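You operate a simulated robot arm through the tools that you are given. There is no shell and no other tool.

The job below is to be done with a simulated robot arm. You get a single attempt, and the scene is never put back.

## Task
Test the stop button on press A's control box, then restart the motor.
Fine: motor on, hit the big red stop button, pull it out, reset, motor on again.

Only the result counts: the job must be done as asked and must still hold three seconds after the hand-in. Knocking over, shifting, dropping, spilling or breaking anything else fails it.

## Robot
A 7-joint arm with a three-finger gripper, fixed in place. Base frame: the origin is on the floor under the middle of its stand, x ahead of it, y to its left, z up. Lengths are in m, angles in rad, forces in N, time in s.
With the tool pointing down near the work surface it reaches from about 0.42 to 0.9 m from the base axis. Its first joint turns from -2.897 to 2.897 rad. Payload 2.69 kg.
Tool frame: the origin (TCP) lies between the finger pads and is the grasp point; the fingertips stand 0.029 m ahead of it; z points along the fingers, y is the line along which they close. The gripper opens to 0.12 m; its body begins 0.078 m behind the TCP.
Orientation is that of the tool frame in the base frame, as a unit quaternion [w, x, y, z]. With the fingers straight down and closing along the base's y, the tool's x points along the base's -x, its y along +y and its z along -z.

## Interface
- The arm moves only by the tool drive_tool. Its argument "steps" is a list of rows, each a list of 7 numbers: the shift along the tool's x, y, z in cm, then the turn, a rotation vector about the tool's x, y, z in rad, then the closure, from 0 (fully open) to 1 (shut). In form: [[x, y, z, wx, wy, wz, gripper], ...]. A call has 1 to 20 rows; each row shifts and turns the commanded pose from where the row before left it, along the tool's axes as they then stand. A row lasts 0.2 s, in which the tool goes at most 0.05 m and 0.15 rad; a call with a longer step from one row to the next is refused whole, and so is a gripper value outside its range. Where a pose cannot be reached the arm comes as near as it can. A force on the tool above 90 N (or 10 N above the force at the start of the call, whichever is more), or a blocked arm, ends the call early, and 0.2 s more pass. The fingers move at their own pace (about 0.1362 m/s each) and stop on an object; they squeeze with about 23 N. The grip force told is the motor's: it shows also when the fingers shut on nothing. Time passes only in rows, and 0.2 s behind the last, so rows that do not move let the fingers close. It gives the time, the measured TCP pose, the force on the tool (base axes), the opening and the grip force at its end, in the units of the frame above (readings bear some noise), with the torque about the TCP (base axes, N m) and any sound that the robot's microphone picked up.
- Cameras (640 x 400 px; columns grow to the right, rows downward): "scene" is fixed at [0.4003, 0.5019, 1.4534]; the picture's right is [-0.97, 0.26, 0.00], its down [0.08, 0.31, -0.95] and it looks along [-0.24, -0.91, -0.32] (base axes); focal length 313 px, centre (320, 200). "wrist" rides on the gripper at [0.063, 0, -0.104] in the tool frame; the picture's right is [0.00, 1.00, 0.00], its down [-0.83, 0.00, -0.56] and it looks along [-0.56, 0.00, 0.83] (tool axes); focal length 275 px, centre (320, 200). There is no depth. A picture from a camera that has moved, and an enlarged one, comes with that camera's place and axes in the base frame and with its lens.
- camera(camera): a new picture of that camera. No time passes.
- raise_lower(by): moves the trunk up (or, below 0, down) by that many m; the arm rides with it, the base frame stays. It gives what a move gives, with no picture.
- close_up(camera, box): a new picture of the part [left, top, right, bottom] of that camera's present view, enlarged. No time passes.
- hand_in(): hands the job in; it is judged then, once.

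Places have to be worked out from the pictures, the camera data and where the tool is seen. Open the gripper and draw the arm clear of the work before you hand the job in, unless the task says otherwise.

The tools are called after "Call:" by a JSON object that holds its "name" and its "arguments". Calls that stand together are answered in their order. drive_tool: Moves the arm, as the interface text tells. Its arguments: {"type":"object","properties":{"steps":{"type":"array","items":{"type":"array","items":{"type":"number"}}}},"required":["steps"]} The other tools are called the same way: raise_lower (by) moves the trunk up or down; camera (camera) takes a picture; close_up (camera, box) takes an enlarged picture of a part of a camera's view; hand_in () hands the job in.

At the start:

```text
t: 0.0
eef_pos: [0.3632, -0.4147, 1.3157]
tcp_rot: [0.0, 0.0, 1.0, 0.0]
wrist_force: [0.9, 0.5, 0.6]
moment: [0.03, 0.0, -0.01]
finger_gap: 0.1198
gripper_force: 0.0
trunk travel left (down, up): [-0.525, 0.061]
```

scene: 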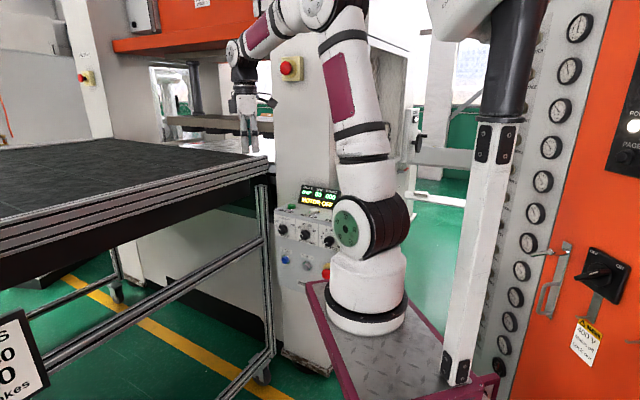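
wrist: 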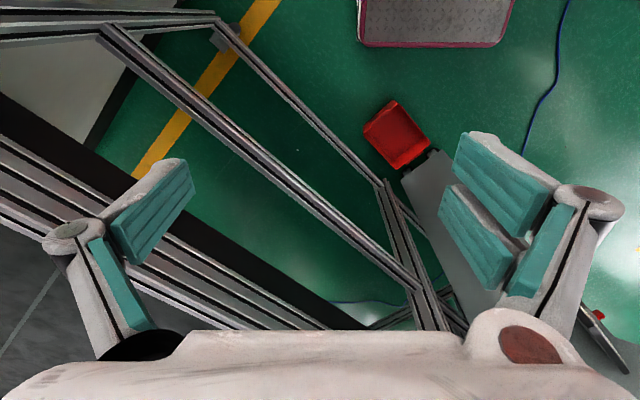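

The scene view shows a control box with a display reading "MOTOR OFF", partly hidden behind the arm. I take enlarged pictures of it to read the controls.

Call:
{"name": "close_up", "arguments": {"camera": "scene", "box": [260, 170, 360, 300]}}

Call:
{"name": "close_up", "arguments": {"camera": "scene", "box": [220, 30, 340, 160]}}

Call:
{"name": "close_up", "arguments": {"camera": "scene", "box": [0, 0, 320, 200]}}

Call:
{"name": "close_up", "arguments": {"camera": "scene", "box": [320, 0, 640, 400]}}

```text
3.08 times, centred on (310, 235) of scene
camera zoom: at [0.4003, 0.5019, 1.4534], right [-0.97, 0.26, 0.0], down [0.08, 0.31, -0.95], along [-0.24, -0.91, -0.32], focal length 962 px, centre (351, 92)
```

zoom: 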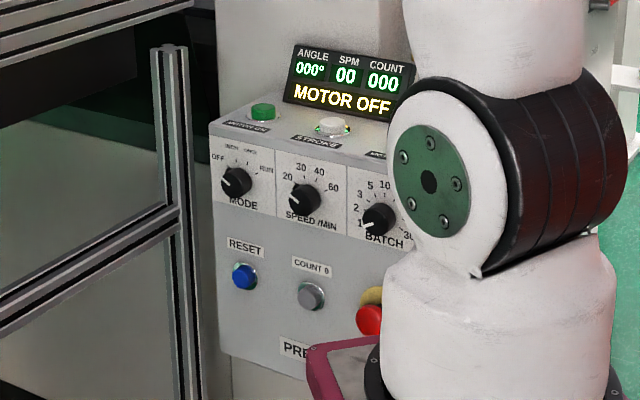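

```text
3.08 times, centred on (280, 95) of scene
camera zoom: at [0.4003, 0.5019, 1.4534], right [-0.97, 0.26, 0.0], down [0.08, 0.31, -0.95], along [-0.24, -0.91, -0.32], focal length 962 px, centre (443, 523)
```

zoom: 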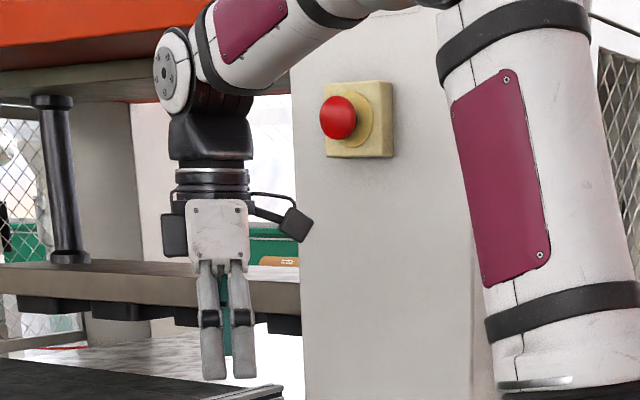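

```text
2.00 times, centred on (160, 100) of scene
camera zoom: at [0.4003, 0.5019, 1.4534], right [-0.97, 0.26, 0.0], down [0.08, 0.31, -0.95], along [-0.24, -0.91, -0.32], focal length 625 px, centre (640, 400)
```

zoom: 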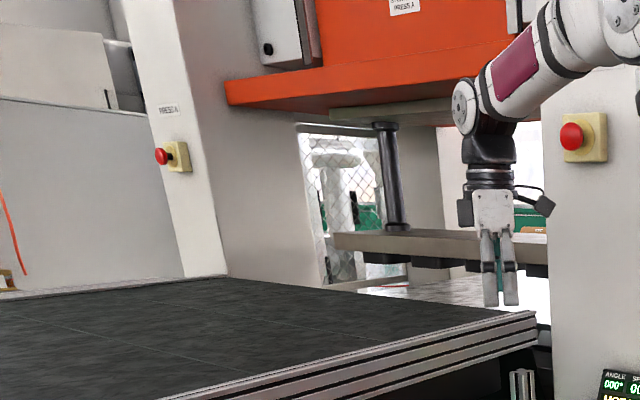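

```text
1.00 times, centred on (480, 200) of scene (not enlarged: the box is as wide or as high as the picture)
camera zoom: at [0.4003, 0.5019, 1.4534], right [-0.97, 0.26, 0.0], down [0.08, 0.31, -0.95], along [-0.24, -0.91, -0.32], focal length 313 px, centre (160, 200)
```

zoom: 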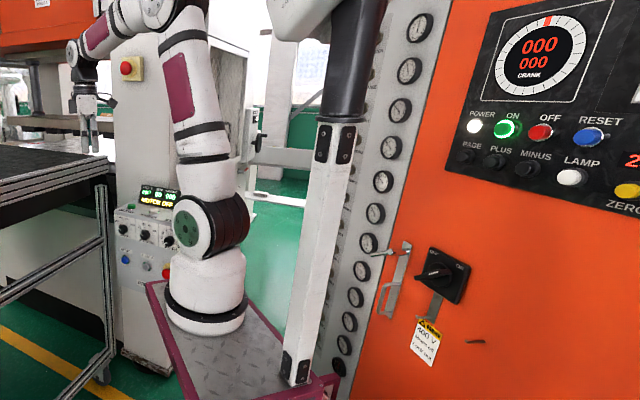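

The box shows MOTOR OFF, with a green MOTOR ON button, a blue RESET and a red mushroom button that is half hidden behind the arm base. I turn the tool about its vertical axis in place so the wrist camera can see more of the area.

Call:
{"name": "drive_tool", "arguments": {"steps": [[0, 0, 0, 0, 0, 0.14, 0], [0, 0, 0, 0, 0, 0.14, 0], [0, 0, 0, 0, 0, 0.14, 0], [0, 0, 0, 0, 0, 0.14, 0], [0, 0, 0, 0, 0, 0.14, 0], [0, 0, 0, 0, 0, 0.14, 0], [0, 0, 0, 0, 0, 0.14, 0]]}}

Call:
{"name": "camera", "arguments": {"camera": "wrist"}}

Call:
{"name": "camera", "arguments": {"camera": "scene"}}

```text
t: 1.6
eef_pos: [0.3637, -0.4139, 1.3155]
tcp_rot: [0.0, 0.472, 0.882, 0.0]
wrist_force: [-0.1, -0.1, -0.1]
moment: [0.01, 0.0, 0.01]
finger_gap: 0.1201
gripper_force: 0.0
trunk travel left (down, up): [-0.525, 0.061]
```

```text
taken
camera wrist: at [0.3281, -0.3607, 1.4196], right [0.83, 0.56, 0.0], down [0.46, -0.69, 0.56], along [0.31, -0.46, -0.83], focal length 275 px, centre (320, 200)
```

wrist: 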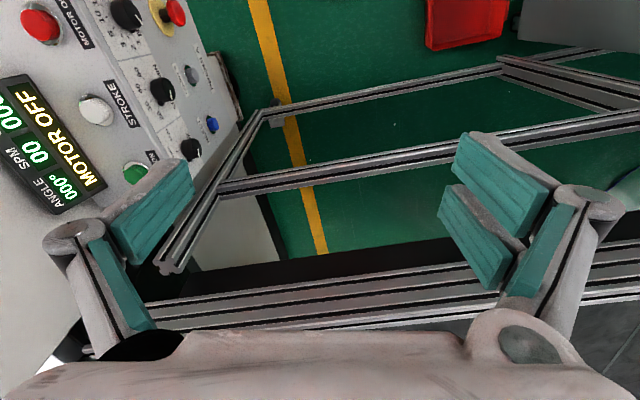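

```text
taken
```

scene: 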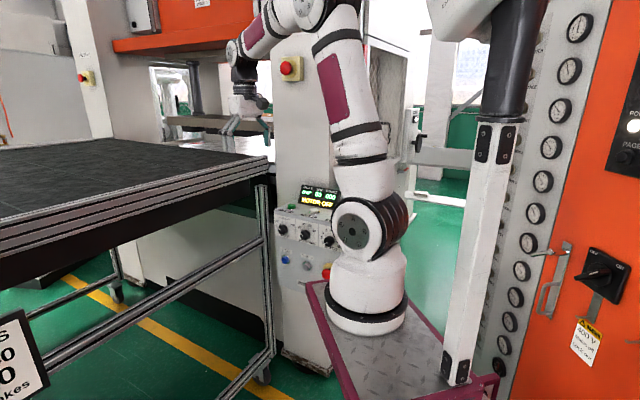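

The wrist camera now sees the box top from left to right: a red MOTOR OFF button, the white STROKE and the green MOTOR ON. The red mushroom is on the front, on a yellow plate. I turn further to centre the box.

Call:
{"name": "drive_tool", "arguments": {"steps": [[0, 0, 0, 0, 0, 0.14, 0], [0, 0, 0, 0, 0, 0.14, 0], [0, 0, 0, 0, 0, 0.14, 0], [0, 0, 0, 0, 0, 0.14, 0], [0, 0, 0, 0, 0, 0.14, 0]]}}

Call:
{"name": "camera", "arguments": {"camera": "wrist"}}

```text
t: 2.8
eef_pos: [0.3639, -0.4141, 1.3168]
tcp_rot: [0.001, 0.745, 0.667, 0.0]
wrist_force: [0.5, -0.7, 0.4]
moment: [0.01, -0.01, -0.02]
finger_gap: 0.1199
gripper_force: 0.0
trunk travel left (down, up): [-0.525, 0.061]
```

```text
taken
camera wrist: at [0.3699, -0.3508, 1.4196], right [0.99, -0.11, 0.0], down [-0.09, -0.83, 0.56], along [-0.06, -0.55, -0.83], focal length 275 px, centre (320, 200)
```

wrist: 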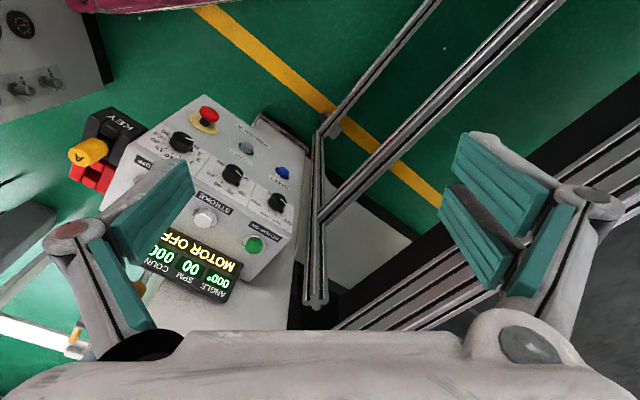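

Using both cameras I place MOTOR ON near (0.20, -0.71, 1.01), RESET near (0.24, -0.67, 0.785) and the mushroom near (0.10, -0.51, 0.79). The panel faces about (+0.7, +0.7, 0). I enlarge this view to read the labels.

Call:
{"name": "close_up", "arguments": {"camera": "wrist", "box": [60, 80, 320, 300]}}

Call:
{"name": "close_up", "arguments": {"camera": "wrist", "box": [0, 0, 160, 120]}}

```text
1.82 times, centred on (190, 190) of wrist
camera zoom: at [0.3699, -0.3508, 1.4196], right [0.99, -0.11, 0.0], down [-0.09, -0.83, 0.56], along [-0.06, -0.55, -0.83], focal length 500 px, centre (556, 218)
```

zoom: 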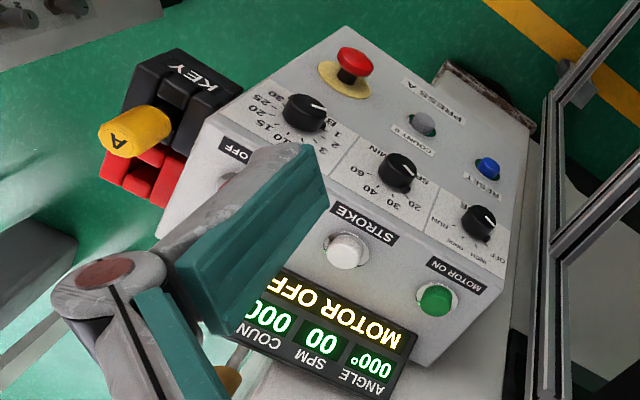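

```text
3.33 times, centred on (80, 60) of wrist
camera zoom: at [0.3699, -0.3508, 1.4196], right [0.99, -0.11, 0.0], down [-0.09, -0.83, 0.56], along [-0.06, -0.55, -0.83], focal length 918 px, centre (1120, 667)
```

zoom: 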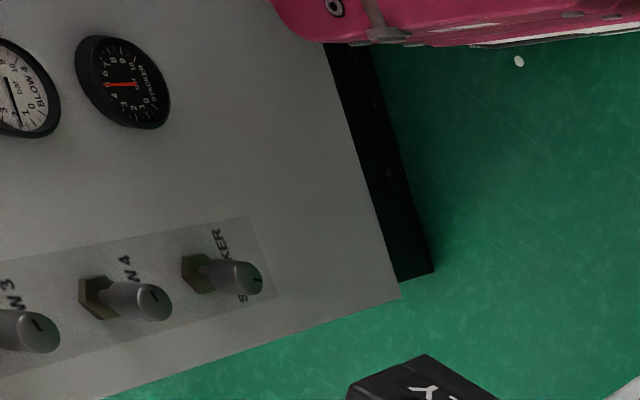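

The label on the panel reads PRESS A, so this is the right box. I finish turning so that tool x points away from the panel, and close the fingers to see how the closed tips look.

Call:
{"name": "drive_tool", "arguments": {"steps": [[0, 0, 0, 0, 0, 0.135, 1], [0, 0, 0, 0, 0, 0.135, 1], [0, 0, 0, 0, 0, 0.135, 1], [0, 0, 0, 0, 0, 0.135, 1], [0, 0, 0, 0, 0, 0.135, 1]]}}

Call:
{"name": "camera", "arguments": {"camera": "wrist"}}

Call:
{"name": "camera", "arguments": {"camera": "scene"}}

```text
t: 4.0
eef_pos: [0.3638, -0.4142, 1.3166]
tcp_rot: [0.001, 0.924, 0.382, 0.0]
wrist_force: [0.5, 0.5, -0.5]
moment: [0.03, 0.02, -0.01]
finger_gap: 0.0
gripper_force: 22.5
trunk travel left (down, up): [-0.525, 0.061]
```

```text
taken
camera wrist: at [0.4074, -0.3688, 1.4196], right [0.71, -0.7, 0.0], down [-0.59, -0.59, 0.56], along [-0.39, -0.39, -0.83], focal length 275 px, centre (320, 200)
```

wrist: 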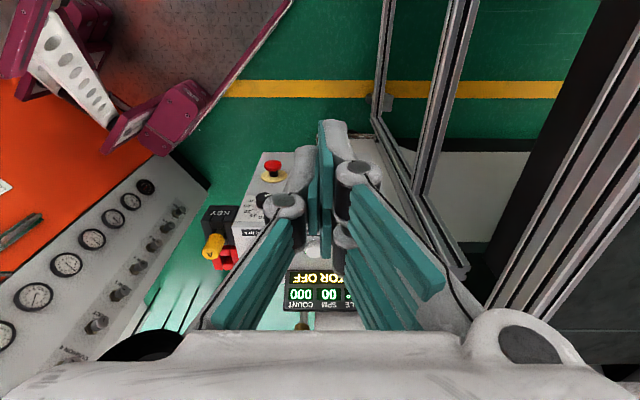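

```text
taken
```

scene: 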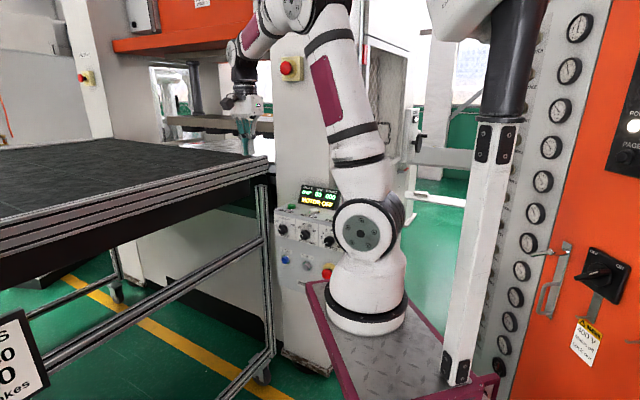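

The tool is now square to the panel. I look closely at the closed fingertips and the box.

Call:
{"name": "close_up", "arguments": {"camera": "wrist", "box": [190, 100, 430, 330]}}

Call:
{"name": "close_up", "arguments": {"camera": "scene", "box": [200, 60, 340, 180]}}

Call:
{"name": "close_up", "arguments": {"camera": "scene", "box": [260, 170, 360, 300]}}

```text
1.74 times, centred on (310, 215) of wrist
camera zoom: at [0.4074, -0.3688, 1.4196], right [0.71, -0.7, 0.0], down [-0.59, -0.59, 0.56], along [-0.39, -0.39, -0.83], focal length 479 px, centre (337, 174)
```

zoom: 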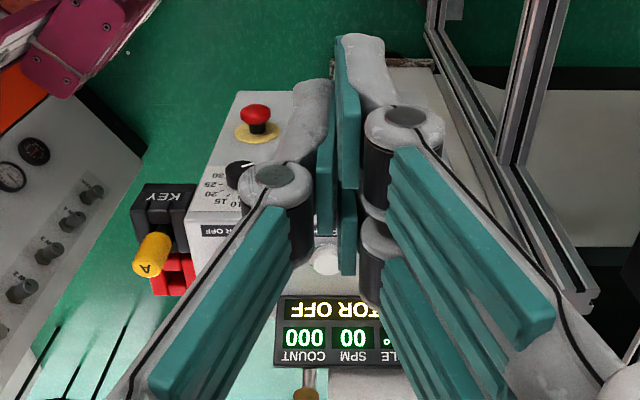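

```text
3.33 times, centred on (270, 120) of scene
camera zoom: at [0.4003, 0.5019, 1.4534], right [-0.97, 0.26, 0.0], down [0.08, 0.31, -0.95], along [-0.24, -0.91, -0.32], focal length 1042 px, centre (487, 467)
```

zoom: 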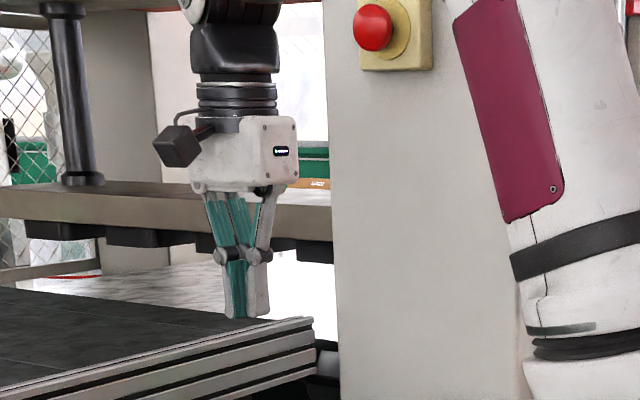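

```text
3.08 times, centred on (310, 235) of scene
camera zoom: at [0.4003, 0.5019, 1.4534], right [-0.97, 0.26, 0.0], down [0.08, 0.31, -0.95], along [-0.24, -0.91, -0.32], focal length 962 px, centre (351, 92)
```

zoom: 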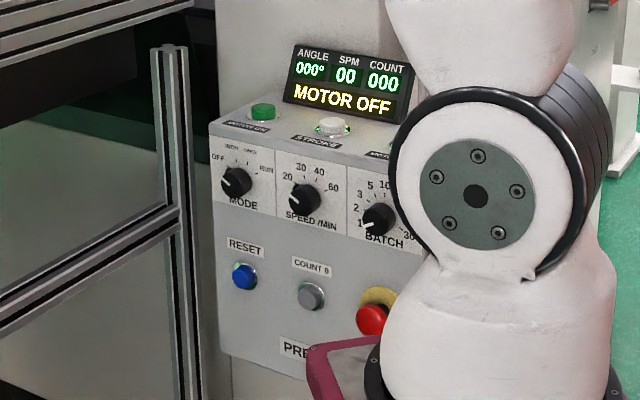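

The closed tips make a flat patch about 6 x 4 cm, so I can press MOTOR ON straight down without touching STROKE or the display. I move above MOTOR ON, staying well clear in height.

Call:
{"name": "drive_tool", "arguments": {"steps": [[-4.06, 1.16, 1.0, 0, 0, 0, 1], [-4.06, 1.16, 1.0, 0, 0, 0, 1], [-4.06, 1.16, 1.0, 0, 0, 0, 1], [-4.06, 1.16, 1.0, 0, 0, 0, 1], [-4.06, 1.16, 1.0, 0, 0, 0, 1], [-4.06, 1.16, 1.0, 0, 0, 0, 1], [-4.06, 1.16, 1.0, 0, 0, 0, 1], [-4.06, 1.16, 1.0, 0, 0, 0, 1]]}}

Call:
{"name": "camera", "arguments": {"camera": "wrist"}}

Call:
{"name": "camera", "arguments": {"camera": "scene"}}

```text
t: 5.8
eef_pos: [0.201, -0.7009, 1.2359]
tcp_rot: [0.001, 0.923, 0.384, 0.0]
wrist_force: [0.6, 2.1, 1.4]
moment: [-0.11, 0.08, -0.02]
finger_gap: 0.0
gripper_force: 22.8
out of reach, approached as far as the arm can: row 8
trunk travel left (down, up): [-0.525, 0.061]
```

```text
taken
camera wrist: at [0.2441, -0.655, 1.339], right [0.71, -0.7, 0.0], down [-0.58, -0.59, 0.56], along [-0.39, -0.4, -0.83], focal length 275 px, centre (320, 200)
```

wrist: 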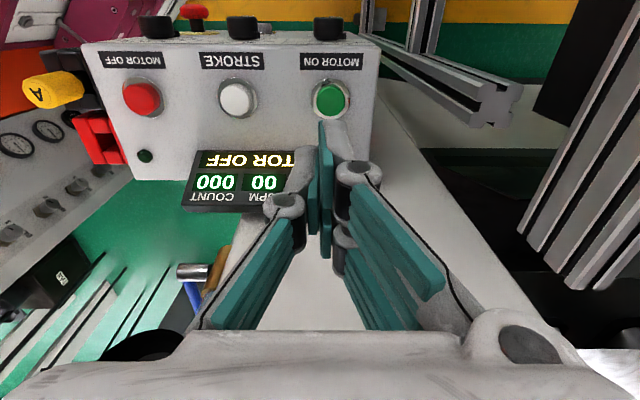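

```text
taken
```

scene: 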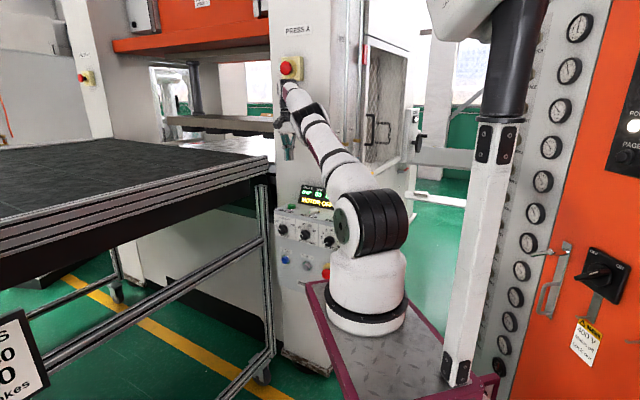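

The last row was just out of reach: the arm is stretched at this height and stopped about 1 cm short. MOTOR ON works out near (0.198, -0.714), and the wrist comes closer to shoulder height lower down, so I descend part way and check again.

Call:
{"name": "drive_tool", "arguments": {"steps": [[0, 0, 3, 0, 0, 0, 1], [0, 0, 3, 0, 0, 0, 1], [0, 0, 3, 0, 0, 0, 1], [0, 0, 2, 0, 0, 0, 1]]}}

Call:
{"name": "camera", "arguments": {"camera": "wrist"}}

Call:
{"name": "close_up", "arguments": {"camera": "scene", "box": [250, 60, 370, 300]}}

```text
t: 6.8
eef_pos: [0.1988, -0.7021, 1.1228]
tcp_rot: [0.0, 0.923, 0.384, 0.0]
wrist_force: [0.1, 0.1, 0.2]
moment: [-0.03, -0.03, 0.02]
finger_gap: 0.0001
gripper_force: 22.9
trunk travel left (down, up): [-0.525, 0.061]
```

```text
taken
camera wrist: at [0.2425, -0.6566, 1.2267], right [0.71, -0.7, 0.0], down [-0.58, -0.59, 0.56], along [-0.39, -0.4, -0.83], focal length 275 px, centre (320, 200)
```

wrist: 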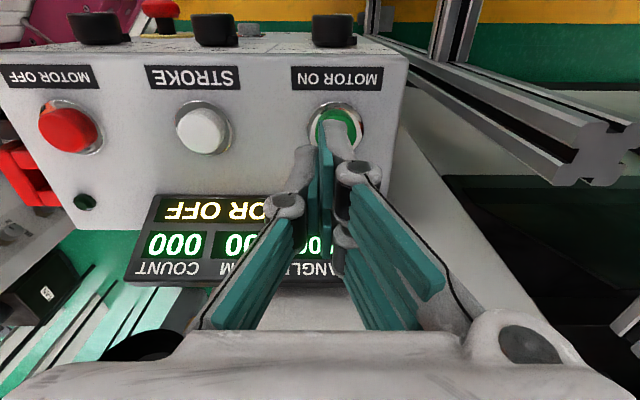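

```text
1.67 times, centred on (310, 180) of scene
camera zoom: at [0.4003, 0.5019, 1.4534], right [-0.97, 0.26, 0.0], down [0.08, 0.31, -0.95], along [-0.24, -0.91, -0.32], focal length 521 px, centre (337, 233)
```

zoom: 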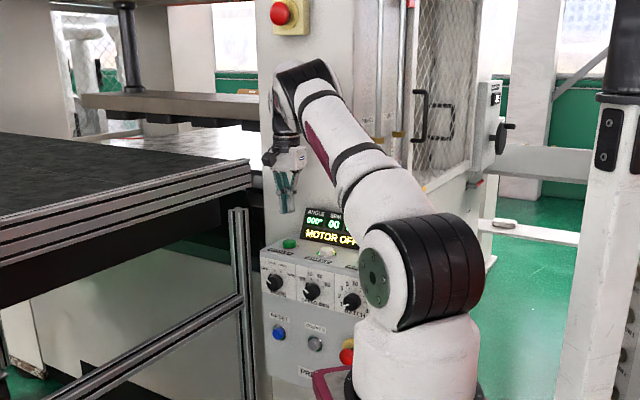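

The button collar shows at about (336, 128), which means the tool must shift about -1.55 cm in x and +1.25 cm in y. I make that shift while coming down a little, then check.

Call:
{"name": "drive_tool", "arguments": {"steps": [[-1.55, 1.25, 2, 0, 0, 0, 1], [0, 0, 2, 0, 0, 0, 1]]}}

Call:
{"name": "camera", "arguments": {"camera": "wrist"}}

Call:
{"name": "close_up", "arguments": {"camera": "scene", "box": [260, 130, 340, 230]}}

```text
t: 7.4
eef_pos: [0.1962, -0.7219, 1.0831]
tcp_rot: [0.0, 0.924, 0.383, 0.0]
wrist_force: [-0.4, -0.3, 0.3]
moment: [-0.03, 0.0, 0.01]
finger_gap: 0.0
gripper_force: 23.3
trunk travel left (down, up): [-0.525, 0.061]
```

```text
taken
camera wrist: at [0.2394, -0.6762, 1.1868], right [0.71, -0.7, 0.0], down [-0.58, -0.59, 0.56], along [-0.39, -0.4, -0.83], focal length 275 px, centre (320, 200)
```

wrist: 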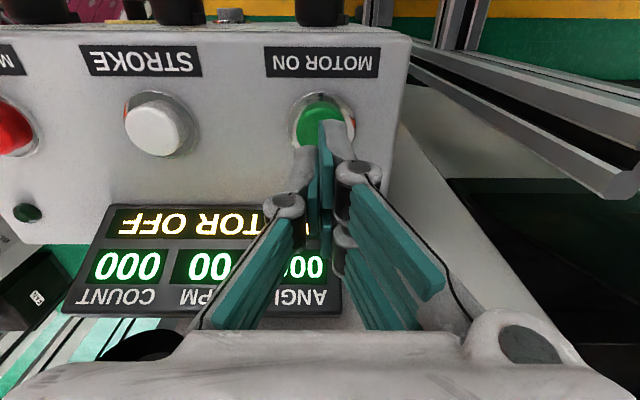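

```text
4.00 times, centred on (300, 180) of scene
camera zoom: at [0.4003, 0.5019, 1.4534], right [-0.97, 0.26, 0.0], down [0.08, 0.31, -0.95], along [-0.24, -0.91, -0.32], focal length 1250 px, centre (400, 280)
```

zoom: 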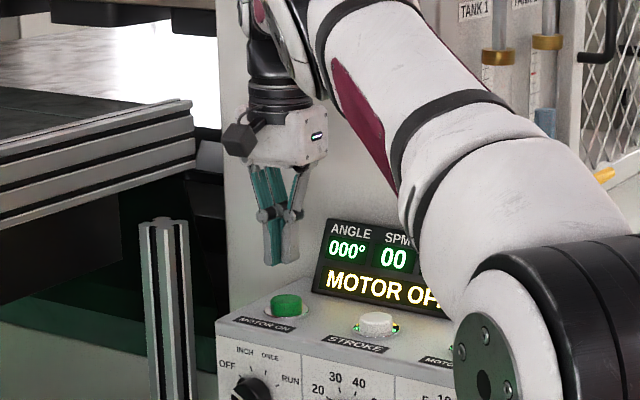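

The collar is now centred under the tips and the cap top is about 4 cm below them. I go down gently to the expected press depth and watch the force and the display.

Call:
{"name": "drive_tool", "arguments": {"steps": [[0, 0, 1, 0, 0, 0, 1], [0, 0, 1, 0, 0, 0, 1], [0, 0, 1, 0, 0, 0, 1], [0, 0, 0.5, 0, 0, 0, 1], [0, 0, 0.3, 0, 0, 0, 1], [0, 0, 0.3, 0, 0, 0, 1]]}}

Call:
{"name": "camera", "arguments": {"camera": "wrist"}}

Call:
{"name": "close_up", "arguments": {"camera": "scene", "box": [260, 130, 340, 230]}}

```text
t: 8.8
eef_pos: [0.1963, -0.7224, 1.0419]
tcp_rot: [0.0, 0.924, 0.383, -0.001]
wrist_force: [-0.2, 0.9, 0.2]
moment: [-0.02, 0.01, -0.03]
finger_gap: 0.0001
gripper_force: 22.8
trunk travel left (down, up): [-0.525, 0.061]
```

```text
taken
camera wrist: at [0.2398, -0.6756, 1.1457], right [0.71, -0.7, 0.0], down [-0.58, -0.59, 0.56], along [-0.39, -0.4, -0.83], focal length 275 px, centre (320, 200)
```

wrist: 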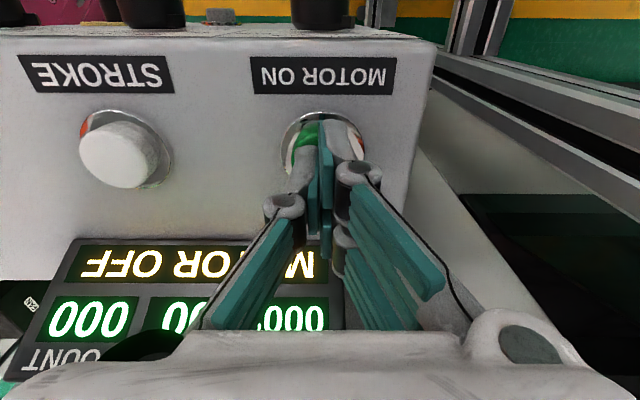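

```text
4.00 times, centred on (300, 180) of scene
camera zoom: at [0.4003, 0.5019, 1.4534], right [-0.97, 0.26, 0.0], down [0.08, 0.31, -0.95], along [-0.24, -0.91, -0.32], focal length 1250 px, centre (400, 280)
```

zoom: 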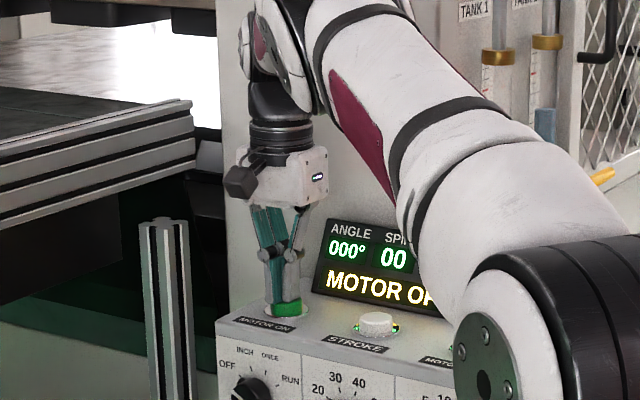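

No contact force yet, so I zoom in to check how the tips line up with the cap.

Call:
{"name": "close_up", "arguments": {"camera": "scene", "box": [274, 175, 304, 215]}}

Call:
{"name": "close_up", "arguments": {"camera": "wrist", "box": [260, 80, 400, 230]}}

```text
10.00 times, centred on (289, 195) of scene
camera zoom: at [0.4003, 0.5019, 1.4534], right [-0.97, 0.26, 0.0], down [0.08, 0.31, -0.95], along [-0.24, -0.91, -0.32], focal length 3126 px, centre (630, 250)
```

zoom: 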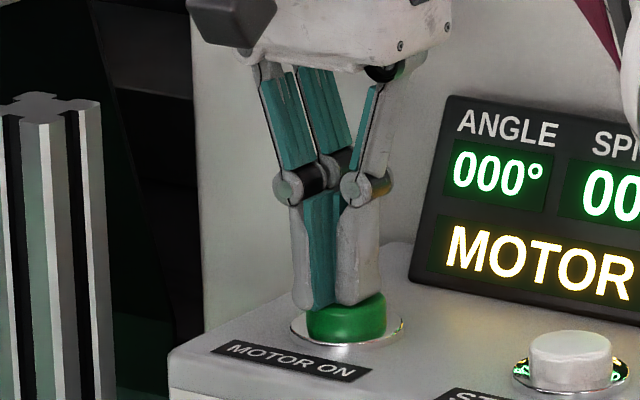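

```text
2.67 times, centred on (330, 155) of wrist
camera zoom: at [0.2398, -0.6756, 1.1457], right [0.71, -0.7, 0.0], down [-0.58, -0.59, 0.56], along [-0.39, -0.4, -0.83], focal length 734 px, centre (293, 320)
```

zoom: 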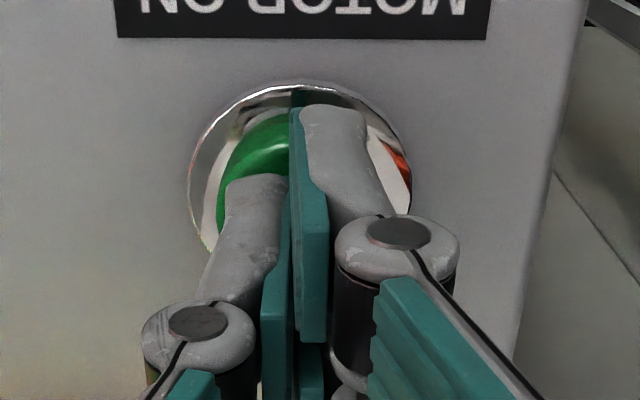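

The tips sit just above the cap and are well centred. I press down in small rows and then hold briefly.

Call:
{"name": "drive_tool", "arguments": {"steps": [[0, 0, 0.3, 0, 0, 0, 1], [0, 0, 0.3, 0, 0, 0, 1], [0, 0, 0.3, 0, 0, 0, 1], [0, 0, 0.1, 0, 0, 0, 1]]}}

Call:
{"name": "close_up", "arguments": {"camera": "scene", "box": [260, 150, 340, 230]}}

Call:
{"name": "camera", "arguments": {"camera": "wrist"}}

```text
t: 9.8
eef_pos: [0.196, -0.7214, 1.0346]
tcp_rot: [0.001, 0.924, 0.383, -0.001]
wrist_force: [-1.1, 4.6, 18.9]
moment: [0.09, 0.03, -0.01]
finger_gap: 0.0061
gripper_force: 28.9
trunk travel left (down, up): [-0.525, 0.061]
heard: click
```

```text
5.00 times, centred on (300, 190) of scene
camera zoom: at [0.4003, 0.5019, 1.4534], right [-0.97, 0.26, 0.0], down [0.08, 0.31, -0.95], along [-0.24, -0.91, -0.32], focal length 1563 px, centre (420, 250)
```

zoom: 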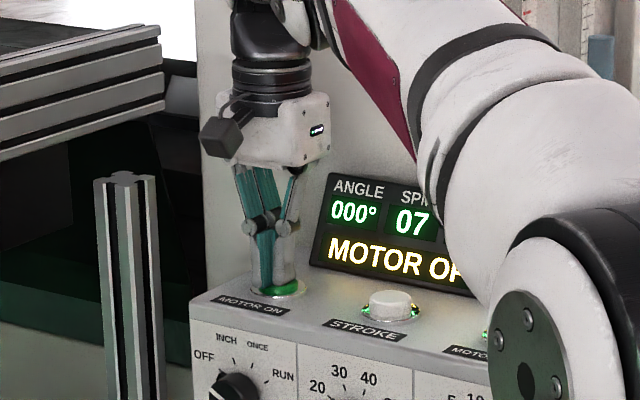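

```text
taken
camera wrist: at [0.2399, -0.6757, 1.1382], right [0.71, -0.7, 0.0], down [-0.58, -0.59, 0.56], along [-0.39, -0.4, -0.83], focal length 275 px, centre (320, 200)
```

wrist: 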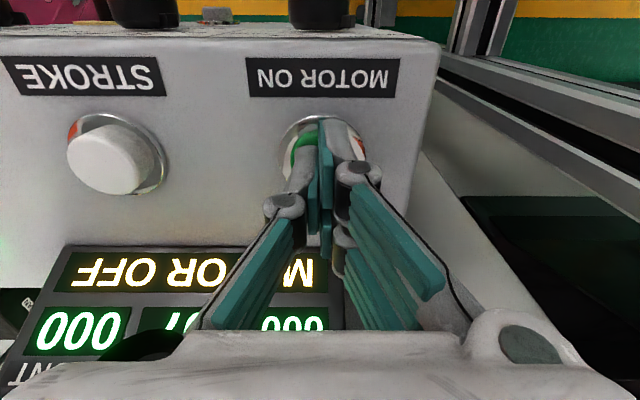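

A click was heard and SPM has begun counting (07), so the motor seems to be spinning up. I lift off and read the full display.

Call:
{"name": "drive_tool", "arguments": {"steps": [[0, 0, -1, 0, 0, 0, 1], [0, 0, -3, 0, 0, 0, 1], [0, 0, -3, 0, 0, 0, 1]]}}

Call:
{"name": "camera", "arguments": {"camera": "wrist"}}

Call:
{"name": "close_up", "arguments": {"camera": "scene", "box": [260, 150, 360, 300]}}

```text
t: 10.6
eef_pos: [0.1966, -0.7213, 1.1018]
tcp_rot: [-0.002, 0.924, 0.383, 0.001]
wrist_force: [0.5, -0.3, -0.5]
moment: [0.05, 0.0, 0.01]
finger_gap: 0.0
gripper_force: 28.5
trunk travel left (down, up): [-0.525, 0.061]
```

```text
taken
camera wrist: at [0.2407, -0.6761, 1.2055], right [0.71, -0.7, 0.0], down [-0.58, -0.59, 0.56], along [-0.39, -0.39, -0.83], focal length 275 px, centre (320, 200)
```

wrist: 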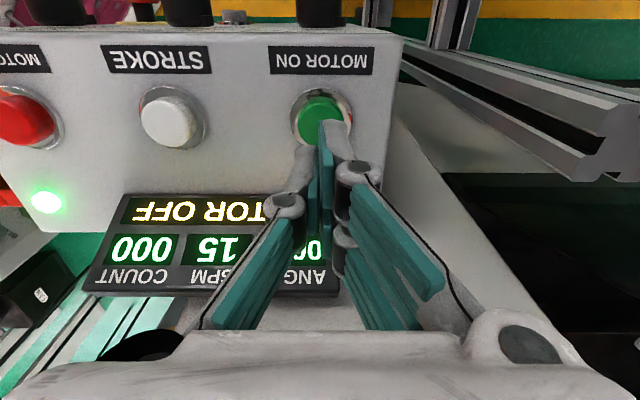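

```text
2.67 times, centred on (310, 225) of scene
camera zoom: at [0.4003, 0.5019, 1.4534], right [-0.97, 0.26, 0.0], down [0.08, 0.31, -0.95], along [-0.24, -0.91, -0.32], focal length 834 px, centre (347, 133)
```

zoom: 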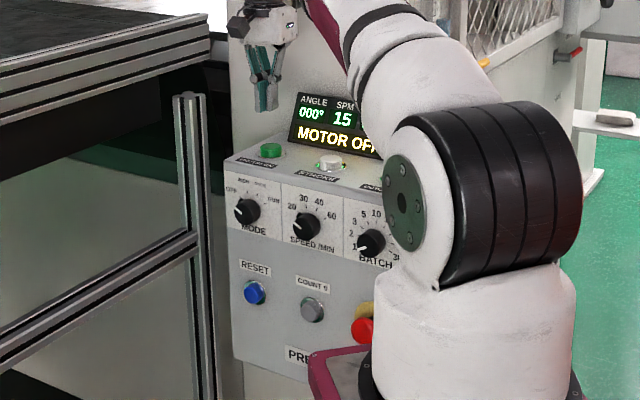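

The green lamp on the box is now lit and SPM has risen to 15, but the text still reads MOTOR OFF, so it may be running up to speed. I back off further and read it again after a moment.

Call:
{"name": "drive_tool", "arguments": {"steps": [[0, 0, -3, 0, 0, 0, 1], [3, 0, -3, 0, 0, 0, 1], [3, 0, 0, 0, 0, 0, 1], [3, 0, 0, 0, 0, 0, 1], [3, 0, 0, 0, 0, 0, 1]]}}

Call:
{"name": "camera", "arguments": {"camera": "wrist"}}

Call:
{"name": "close_up", "arguments": {"camera": "scene", "box": [260, 150, 360, 300]}}

```text
t: 11.8
eef_pos: [0.2797, -0.6376, 1.1629]
tcp_rot: [0.0, 0.923, 0.384, -0.001]
wrist_force: [-0.7, -0.2, -0.9]
moment: [0.02, -0.04, 0.01]
finger_gap: 0.0
gripper_force: 28.3
trunk travel left (down, up): [-0.525, 0.061]
```

```text
taken
camera wrist: at [0.3249, -0.5926, 1.2667], right [0.71, -0.7, 0.0], down [-0.58, -0.59, 0.56], along [-0.39, -0.4, -0.83], focal length 275 px, centre (320, 200)
```

wrist: 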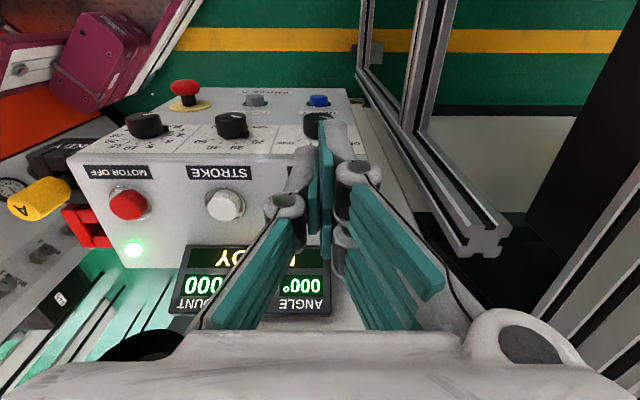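

```text
2.67 times, centred on (310, 225) of scene
camera zoom: at [0.4003, 0.5019, 1.4534], right [-0.97, 0.26, 0.0], down [0.08, 0.31, -0.95], along [-0.24, -0.91, -0.32], focal length 834 px, centre (347, 133)
```

zoom: 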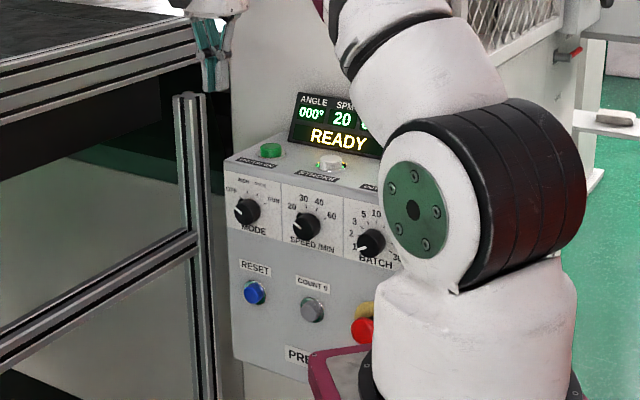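

The display now reads READY at SPM 20, so the motor is on. From three views I place the mushroom head at about (0.097, -0.510, 0.788). I back away from the panel and prepare to lower the trunk, so I can point the tool horizontally at it.

Call:
{"name": "drive_tool", "arguments": {"steps": [[3.46, -2.0, 0, 0, 0, 0, 1], [3.46, -2.0, 0, 0, 0, 0, 1], [3.46, -2.0, 0, 0, 0, 0, 1], [3.46, -2.0, 0, 0, 0, 0, 1], [3.46, -2.0, 0, 0, 0, 0, 1]]}}

Call:
{"name": "camera", "arguments": {"camera": "scene"}}

Call:
{"name": "camera", "arguments": {"camera": "wrist"}}

```text
t: 13.0
eef_pos: [0.3298, -0.4445, 1.1668]
tcp_rot: [0.001, 0.924, 0.383, 0.0]
wrist_force: [-0.4, -1.3, -1.1]
moment: [0.04, -0.02, 0.0]
finger_gap: 0.0
gripper_force: 28.7
trunk travel left (down, up): [-0.525, 0.061]
```

```text
taken
```

scene: 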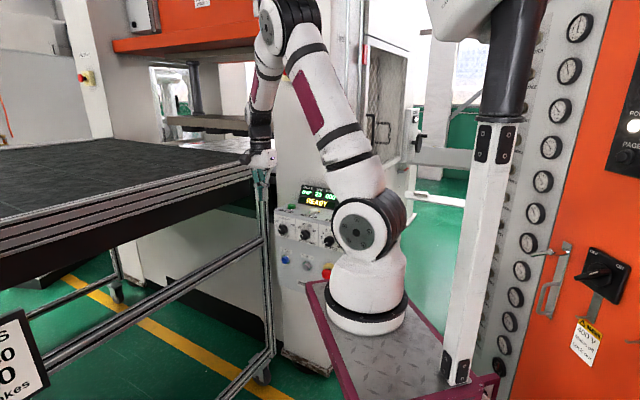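

```text
taken
camera wrist: at [0.3732, -0.3987, 1.2688], right [0.71, -0.7, 0.0], down [-0.58, -0.59, 0.56], along [-0.39, -0.4, -0.83], focal length 275 px, centre (320, 200)
```

wrist: 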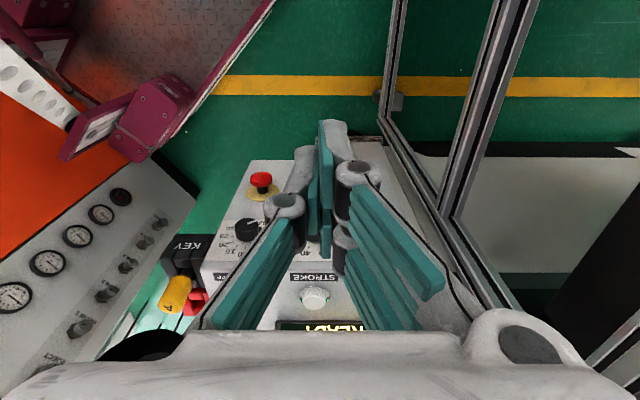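

There is clear space around the hand here, so I lower the trunk by 0.25 m, which brings the tool to about z 0.92.

Call:
{"name": "raise_lower", "arguments": {"by": -0.25}}

Call:
{"name": "camera", "arguments": {"camera": "scene"}}

Call:
{"name": "camera", "arguments": {"camera": "wrist"}}

```text
t: 15.6
eef_pos: [0.3318, -0.4443, 0.9126]
tcp_rot: [0.001, 0.924, 0.383, -0.001]
wrist_force: [0.1, 0.3, -0.1]
moment: [-0.01, 0.02, 0.0]
finger_gap: 0.0002
gripper_force: 28.8
trunk travel left (down, up): [-0.275, 0.311]
```

```text
taken
```

scene: 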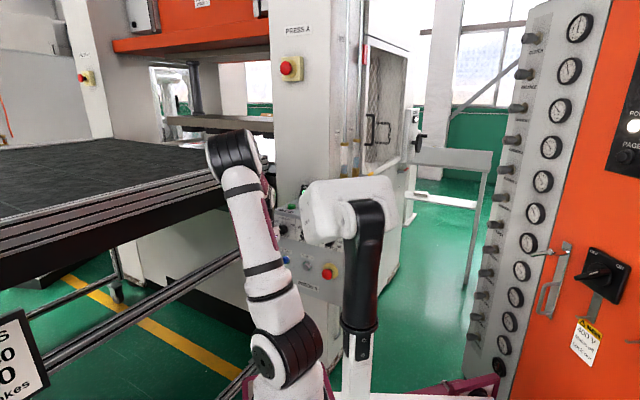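

```text
taken
camera wrist: at [0.3756, -0.3983, 1.0163], right [0.71, -0.7, 0.0], down [-0.58, -0.59, 0.56], along [-0.39, -0.4, -0.83], focal length 275 px, centre (320, 200)
```

wrist: 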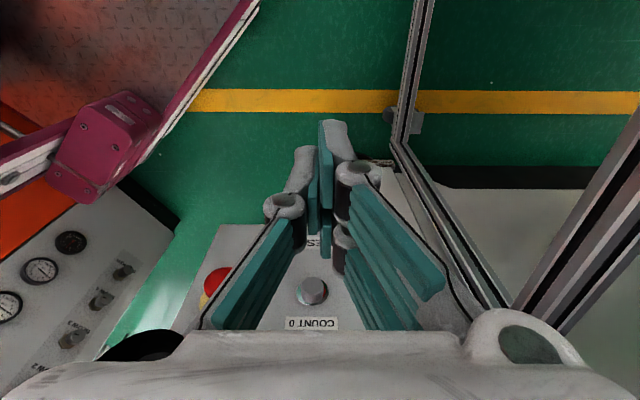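

The lowered trunk now leaves the mushroom visible in the scene view, though the robot's mast hides the display. I enlarge both views to place the mushroom more exactly.

Call:
{"name": "close_up", "arguments": {"camera": "scene", "box": [265, 185, 365, 305]}}

Call:
{"name": "close_up", "arguments": {"camera": "wrist", "box": [160, 200, 400, 350]}}

```text
3.33 times, centred on (315, 245) of scene
camera zoom: at [0.4003, 0.5019, 1.4534], right [-0.97, 0.26, 0.0], down [0.08, 0.31, -0.95], along [-0.24, -0.91, -0.32], focal length 1042 px, centre (337, 50)
```

zoom: 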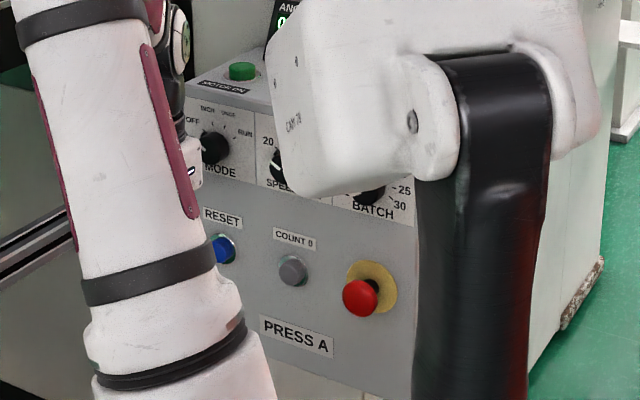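

```text
2.67 times, centred on (280, 275) of wrist
camera zoom: at [0.3756, -0.3983, 1.0163], right [0.71, -0.7, 0.0], down [-0.58, -0.59, 0.56], along [-0.39, -0.4, -0.83], focal length 734 px, centre (427, 0)
```

zoom: 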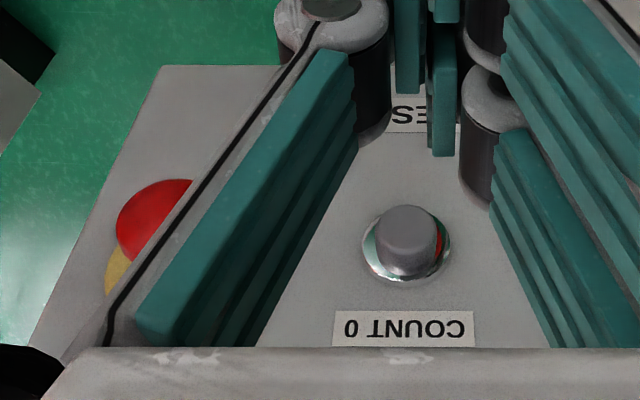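

The shoulder and mast seem to have shifted sideways in the picture as well as down, so I check the lower part of the scene before moving.

Call:
{"name": "close_up", "arguments": {"camera": "scene", "box": [200, 120, 520, 400]}}

```text
1.43 times, centred on (360, 260) of scene
camera zoom: at [0.4003, 0.5019, 1.4534], right [-0.97, 0.26, 0.0], down [0.08, 0.31, -0.95], along [-0.24, -0.91, -0.32], focal length 446 px, centre (263, 114)
```

zoom: 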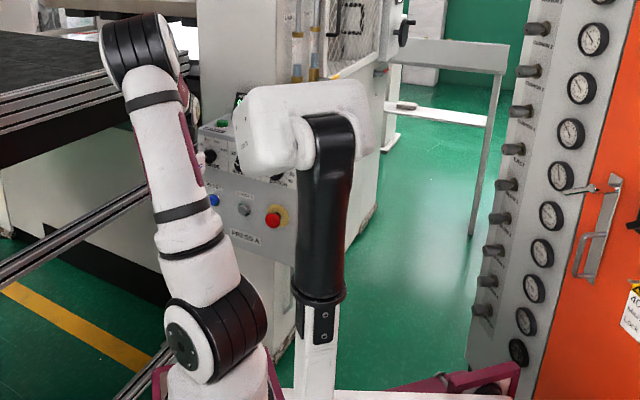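

The trunk seems to travel forward as it lowers, but the tool pose still agrees with the buttons I triangulated. I tilt the tool about its y axis toward the panel in two stages, checking that the arm follows.

Call:
{"name": "drive_tool", "arguments": {"steps": [[0, 0, 0, 0, -0.15, 0, 1], [0, 0, 0, 0, -0.15, 0, 1], [0, 0, 0, 0, -0.15, 0, 1], [0, 0, 0, 0, -0.15, 0, 1], [0, 0, 0, 0, -0.15, 0, 1]]}}

Call:
{"name": "camera", "arguments": {"camera": "scene"}}

Call:
{"name": "camera", "arguments": {"camera": "wrist"}}

```text
t: 16.8
eef_pos: [0.3303, -0.4448, 0.9137]
tcp_rot: [0.141, 0.86, 0.355, -0.339]
wrist_force: [-0.6, 0.0, 0.4]
moment: [-0.01, -0.02, 0.03]
finger_gap: 0.0001
gripper_force: 28.3
trunk travel left (down, up): [-0.275, 0.311]
```

```text
taken
```

scene: 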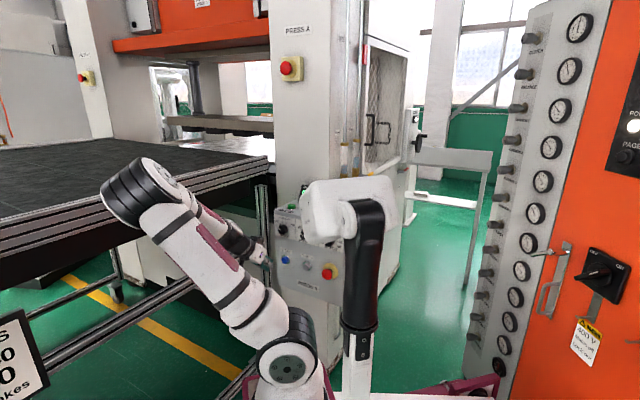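

```text
taken
camera wrist: at [0.4133, -0.3603, 0.9454], right [0.71, -0.7, 0.0], down [-0.16, -0.16, 0.97], along [-0.69, -0.69, -0.23], focal length 275 px, centre (320, 200)
```

wrist: 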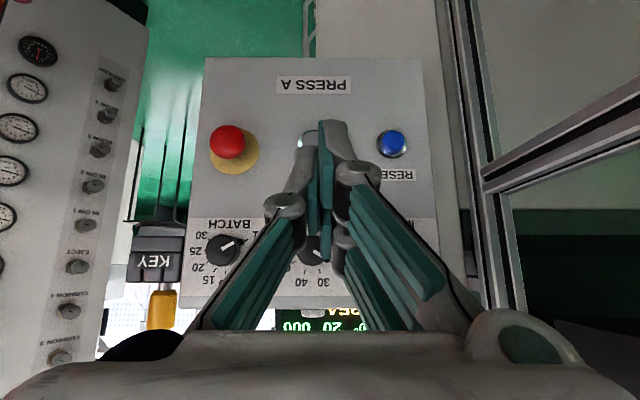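

The arm follows well, and this view agrees on the mushroom at about (0.103, -0.507, 0.791). The elbow stays clear of the table edge, so I continue tilting until the tool is nearly horizontal.

Call:
{"name": "drive_tool", "arguments": {"steps": [[0, 0, 0, 0, -0.14, 0, 1], [0, 0, 0, 0, -0.14, 0, 1], [0, 0, 0, 0, -0.14, 0, 1], [0, 0, 0, 0, -0.14, 0, 1]]}}

Call:
{"name": "camera", "arguments": {"camera": "scene"}}

Call:
{"name": "camera", "arguments": {"camera": "wrist"}}

```text
t: 17.8
eef_pos: [0.3293, -0.4462, 0.9118]
tcp_rot: [0.233, 0.734, 0.302, -0.562]
wrist_force: [-0.7, 0.5, 0.4]
moment: [0.01, -0.01, -0.03]
finger_gap: 0.0
gripper_force: 28.5
trunk travel left (down, up): [-0.275, 0.311]
```

```text
taken
```

scene: 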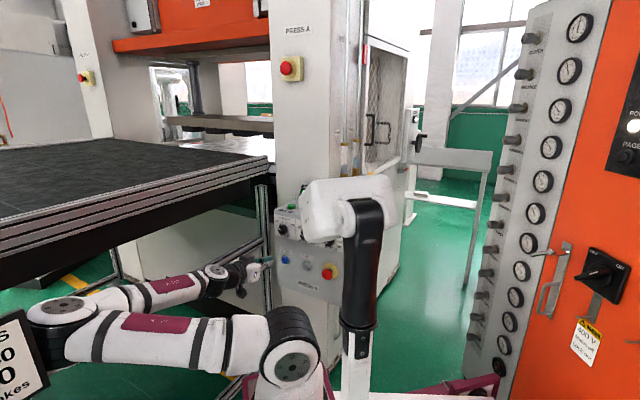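

```text
taken
camera wrist: at [0.412, -0.3623, 0.8778], right [0.71, -0.71, 0.0], down [0.23, 0.23, 0.95], along [-0.67, -0.67, 0.32], focal length 275 px, centre (320, 200)
```

wrist: 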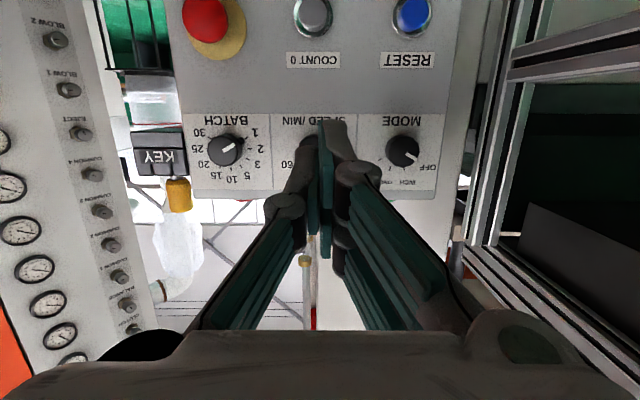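

The tool is now about 15° below horizontal, which is enough. The elbow swung out to the side, so I check how close it is to the table and to the sign board at lower left.

Call:
{"name": "close_up", "arguments": {"camera": "scene", "box": [0, 230, 300, 400]}}

```text
2.13 times, centred on (150, 315) of scene
camera zoom: at [0.4003, 0.5019, 1.4534], right [-0.97, 0.26, 0.0], down [0.08, 0.31, -0.95], along [-0.24, -0.91, -0.32], focal length 667 px, centre (683, -45)
```

zoom: 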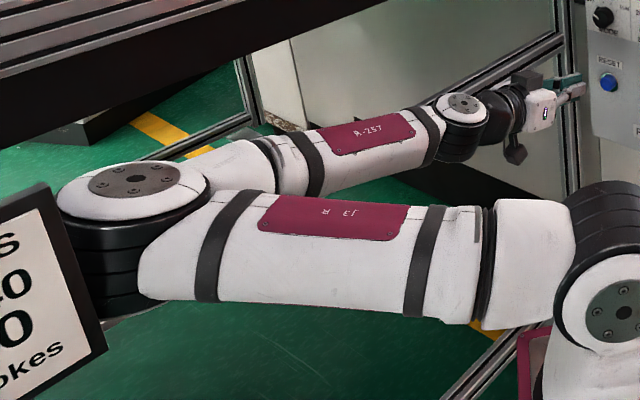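

The elbow is behind the sign and about 0.2 m from the table edge, so it is clear. I bring the closed tips to a point about 6 cm in front of the mushroom, on its axis.

Call:
{"name": "drive_tool", "arguments": {"steps": [[1.67, -2.34, 2.61, 0, 0, 0, 1], [1.67, -2.34, 2.61, 0, 0, 0, 1], [1.67, -2.34, 2.61, 0, 0, 0, 1]]}}

Call:
{"name": "camera", "arguments": {"camera": "scene"}}

Call:
{"name": "camera", "arguments": {"camera": "wrist"}}

```text
t: 18.6
eef_pos: [0.2409, -0.4375, 0.8433]
tcp_rot: [0.234, 0.732, 0.306, -0.561]
wrist_force: [-0.3, 0.0, 0.1]
moment: [-0.01, 0.0, 0.02]
finger_gap: 0.0
gripper_force: 29.5
trunk travel left (down, up): [-0.275, 0.311]
```

```text
taken
```

scene: 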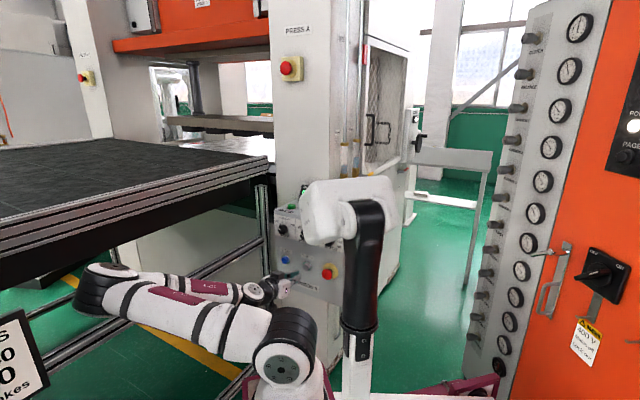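

```text
taken
camera wrist: at [0.3221, -0.3547, 0.8099], right [0.71, -0.7, 0.0], down [0.23, 0.23, 0.95], along [-0.66, -0.67, 0.32], focal length 275 px, centre (320, 200)
```

wrist: 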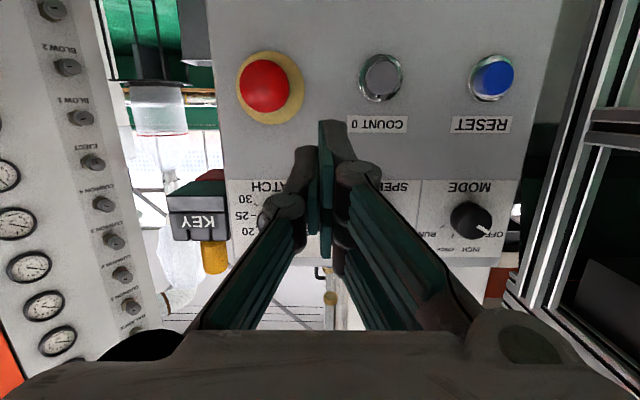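

This view confirms the mushroom at (0.104, -0.507, 0.791). I finish the approach to the pre-press point.

Call:
{"name": "drive_tool", "arguments": {"steps": [[1.55, -2.4, 2.9, 0, 0, 0, 1], [1.55, -2.4, 2.9, 0, 0, 0, 1]]}}

Call:
{"name": "camera", "arguments": {"camera": "wrist"}}

Call:
{"name": "close_up", "arguments": {"camera": "scene", "box": [250, 190, 370, 310]}}

```text
t: 19.2
eef_pos: [0.1712, -0.4394, 0.7985]
tcp_rot: [0.235, 0.731, 0.305, -0.563]
wrist_force: [1.1, -0.9, -0.9]
moment: [-0.03, 0.0, -0.01]
finger_gap: 0.0001
gripper_force: 28.5
trunk travel left (down, up): [-0.275, 0.311]
```

```text
taken
camera wrist: at [0.2537, -0.3566, 0.7636], right [0.71, -0.7, 0.0], down [0.23, 0.23, 0.95], along [-0.66, -0.67, 0.32], focal length 275 px, centre (320, 200)
```

wrist: 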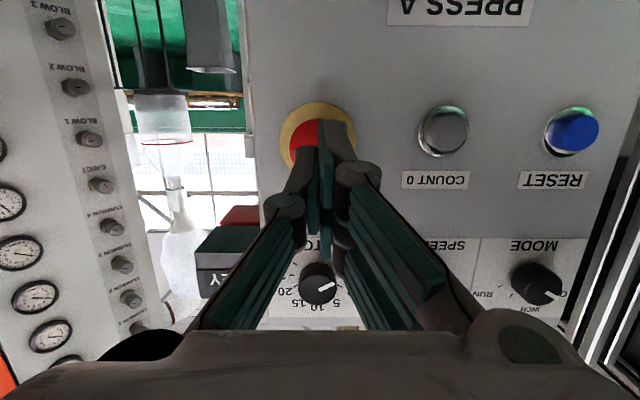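

```text
3.33 times, centred on (310, 250) of scene
camera zoom: at [0.4003, 0.5019, 1.4534], right [-0.97, 0.26, 0.0], down [0.08, 0.31, -0.95], along [-0.24, -0.91, -0.32], focal length 1042 px, centre (353, 33)
```

zoom: 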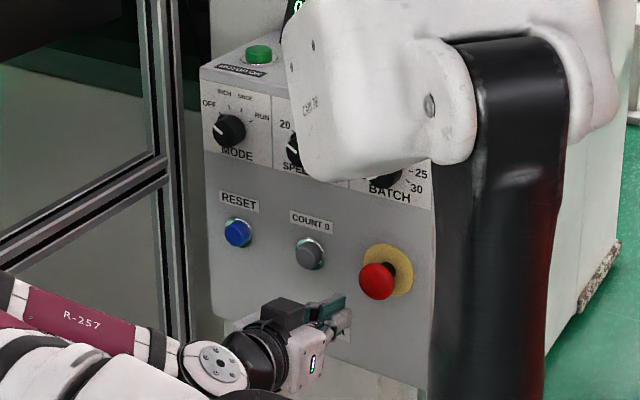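

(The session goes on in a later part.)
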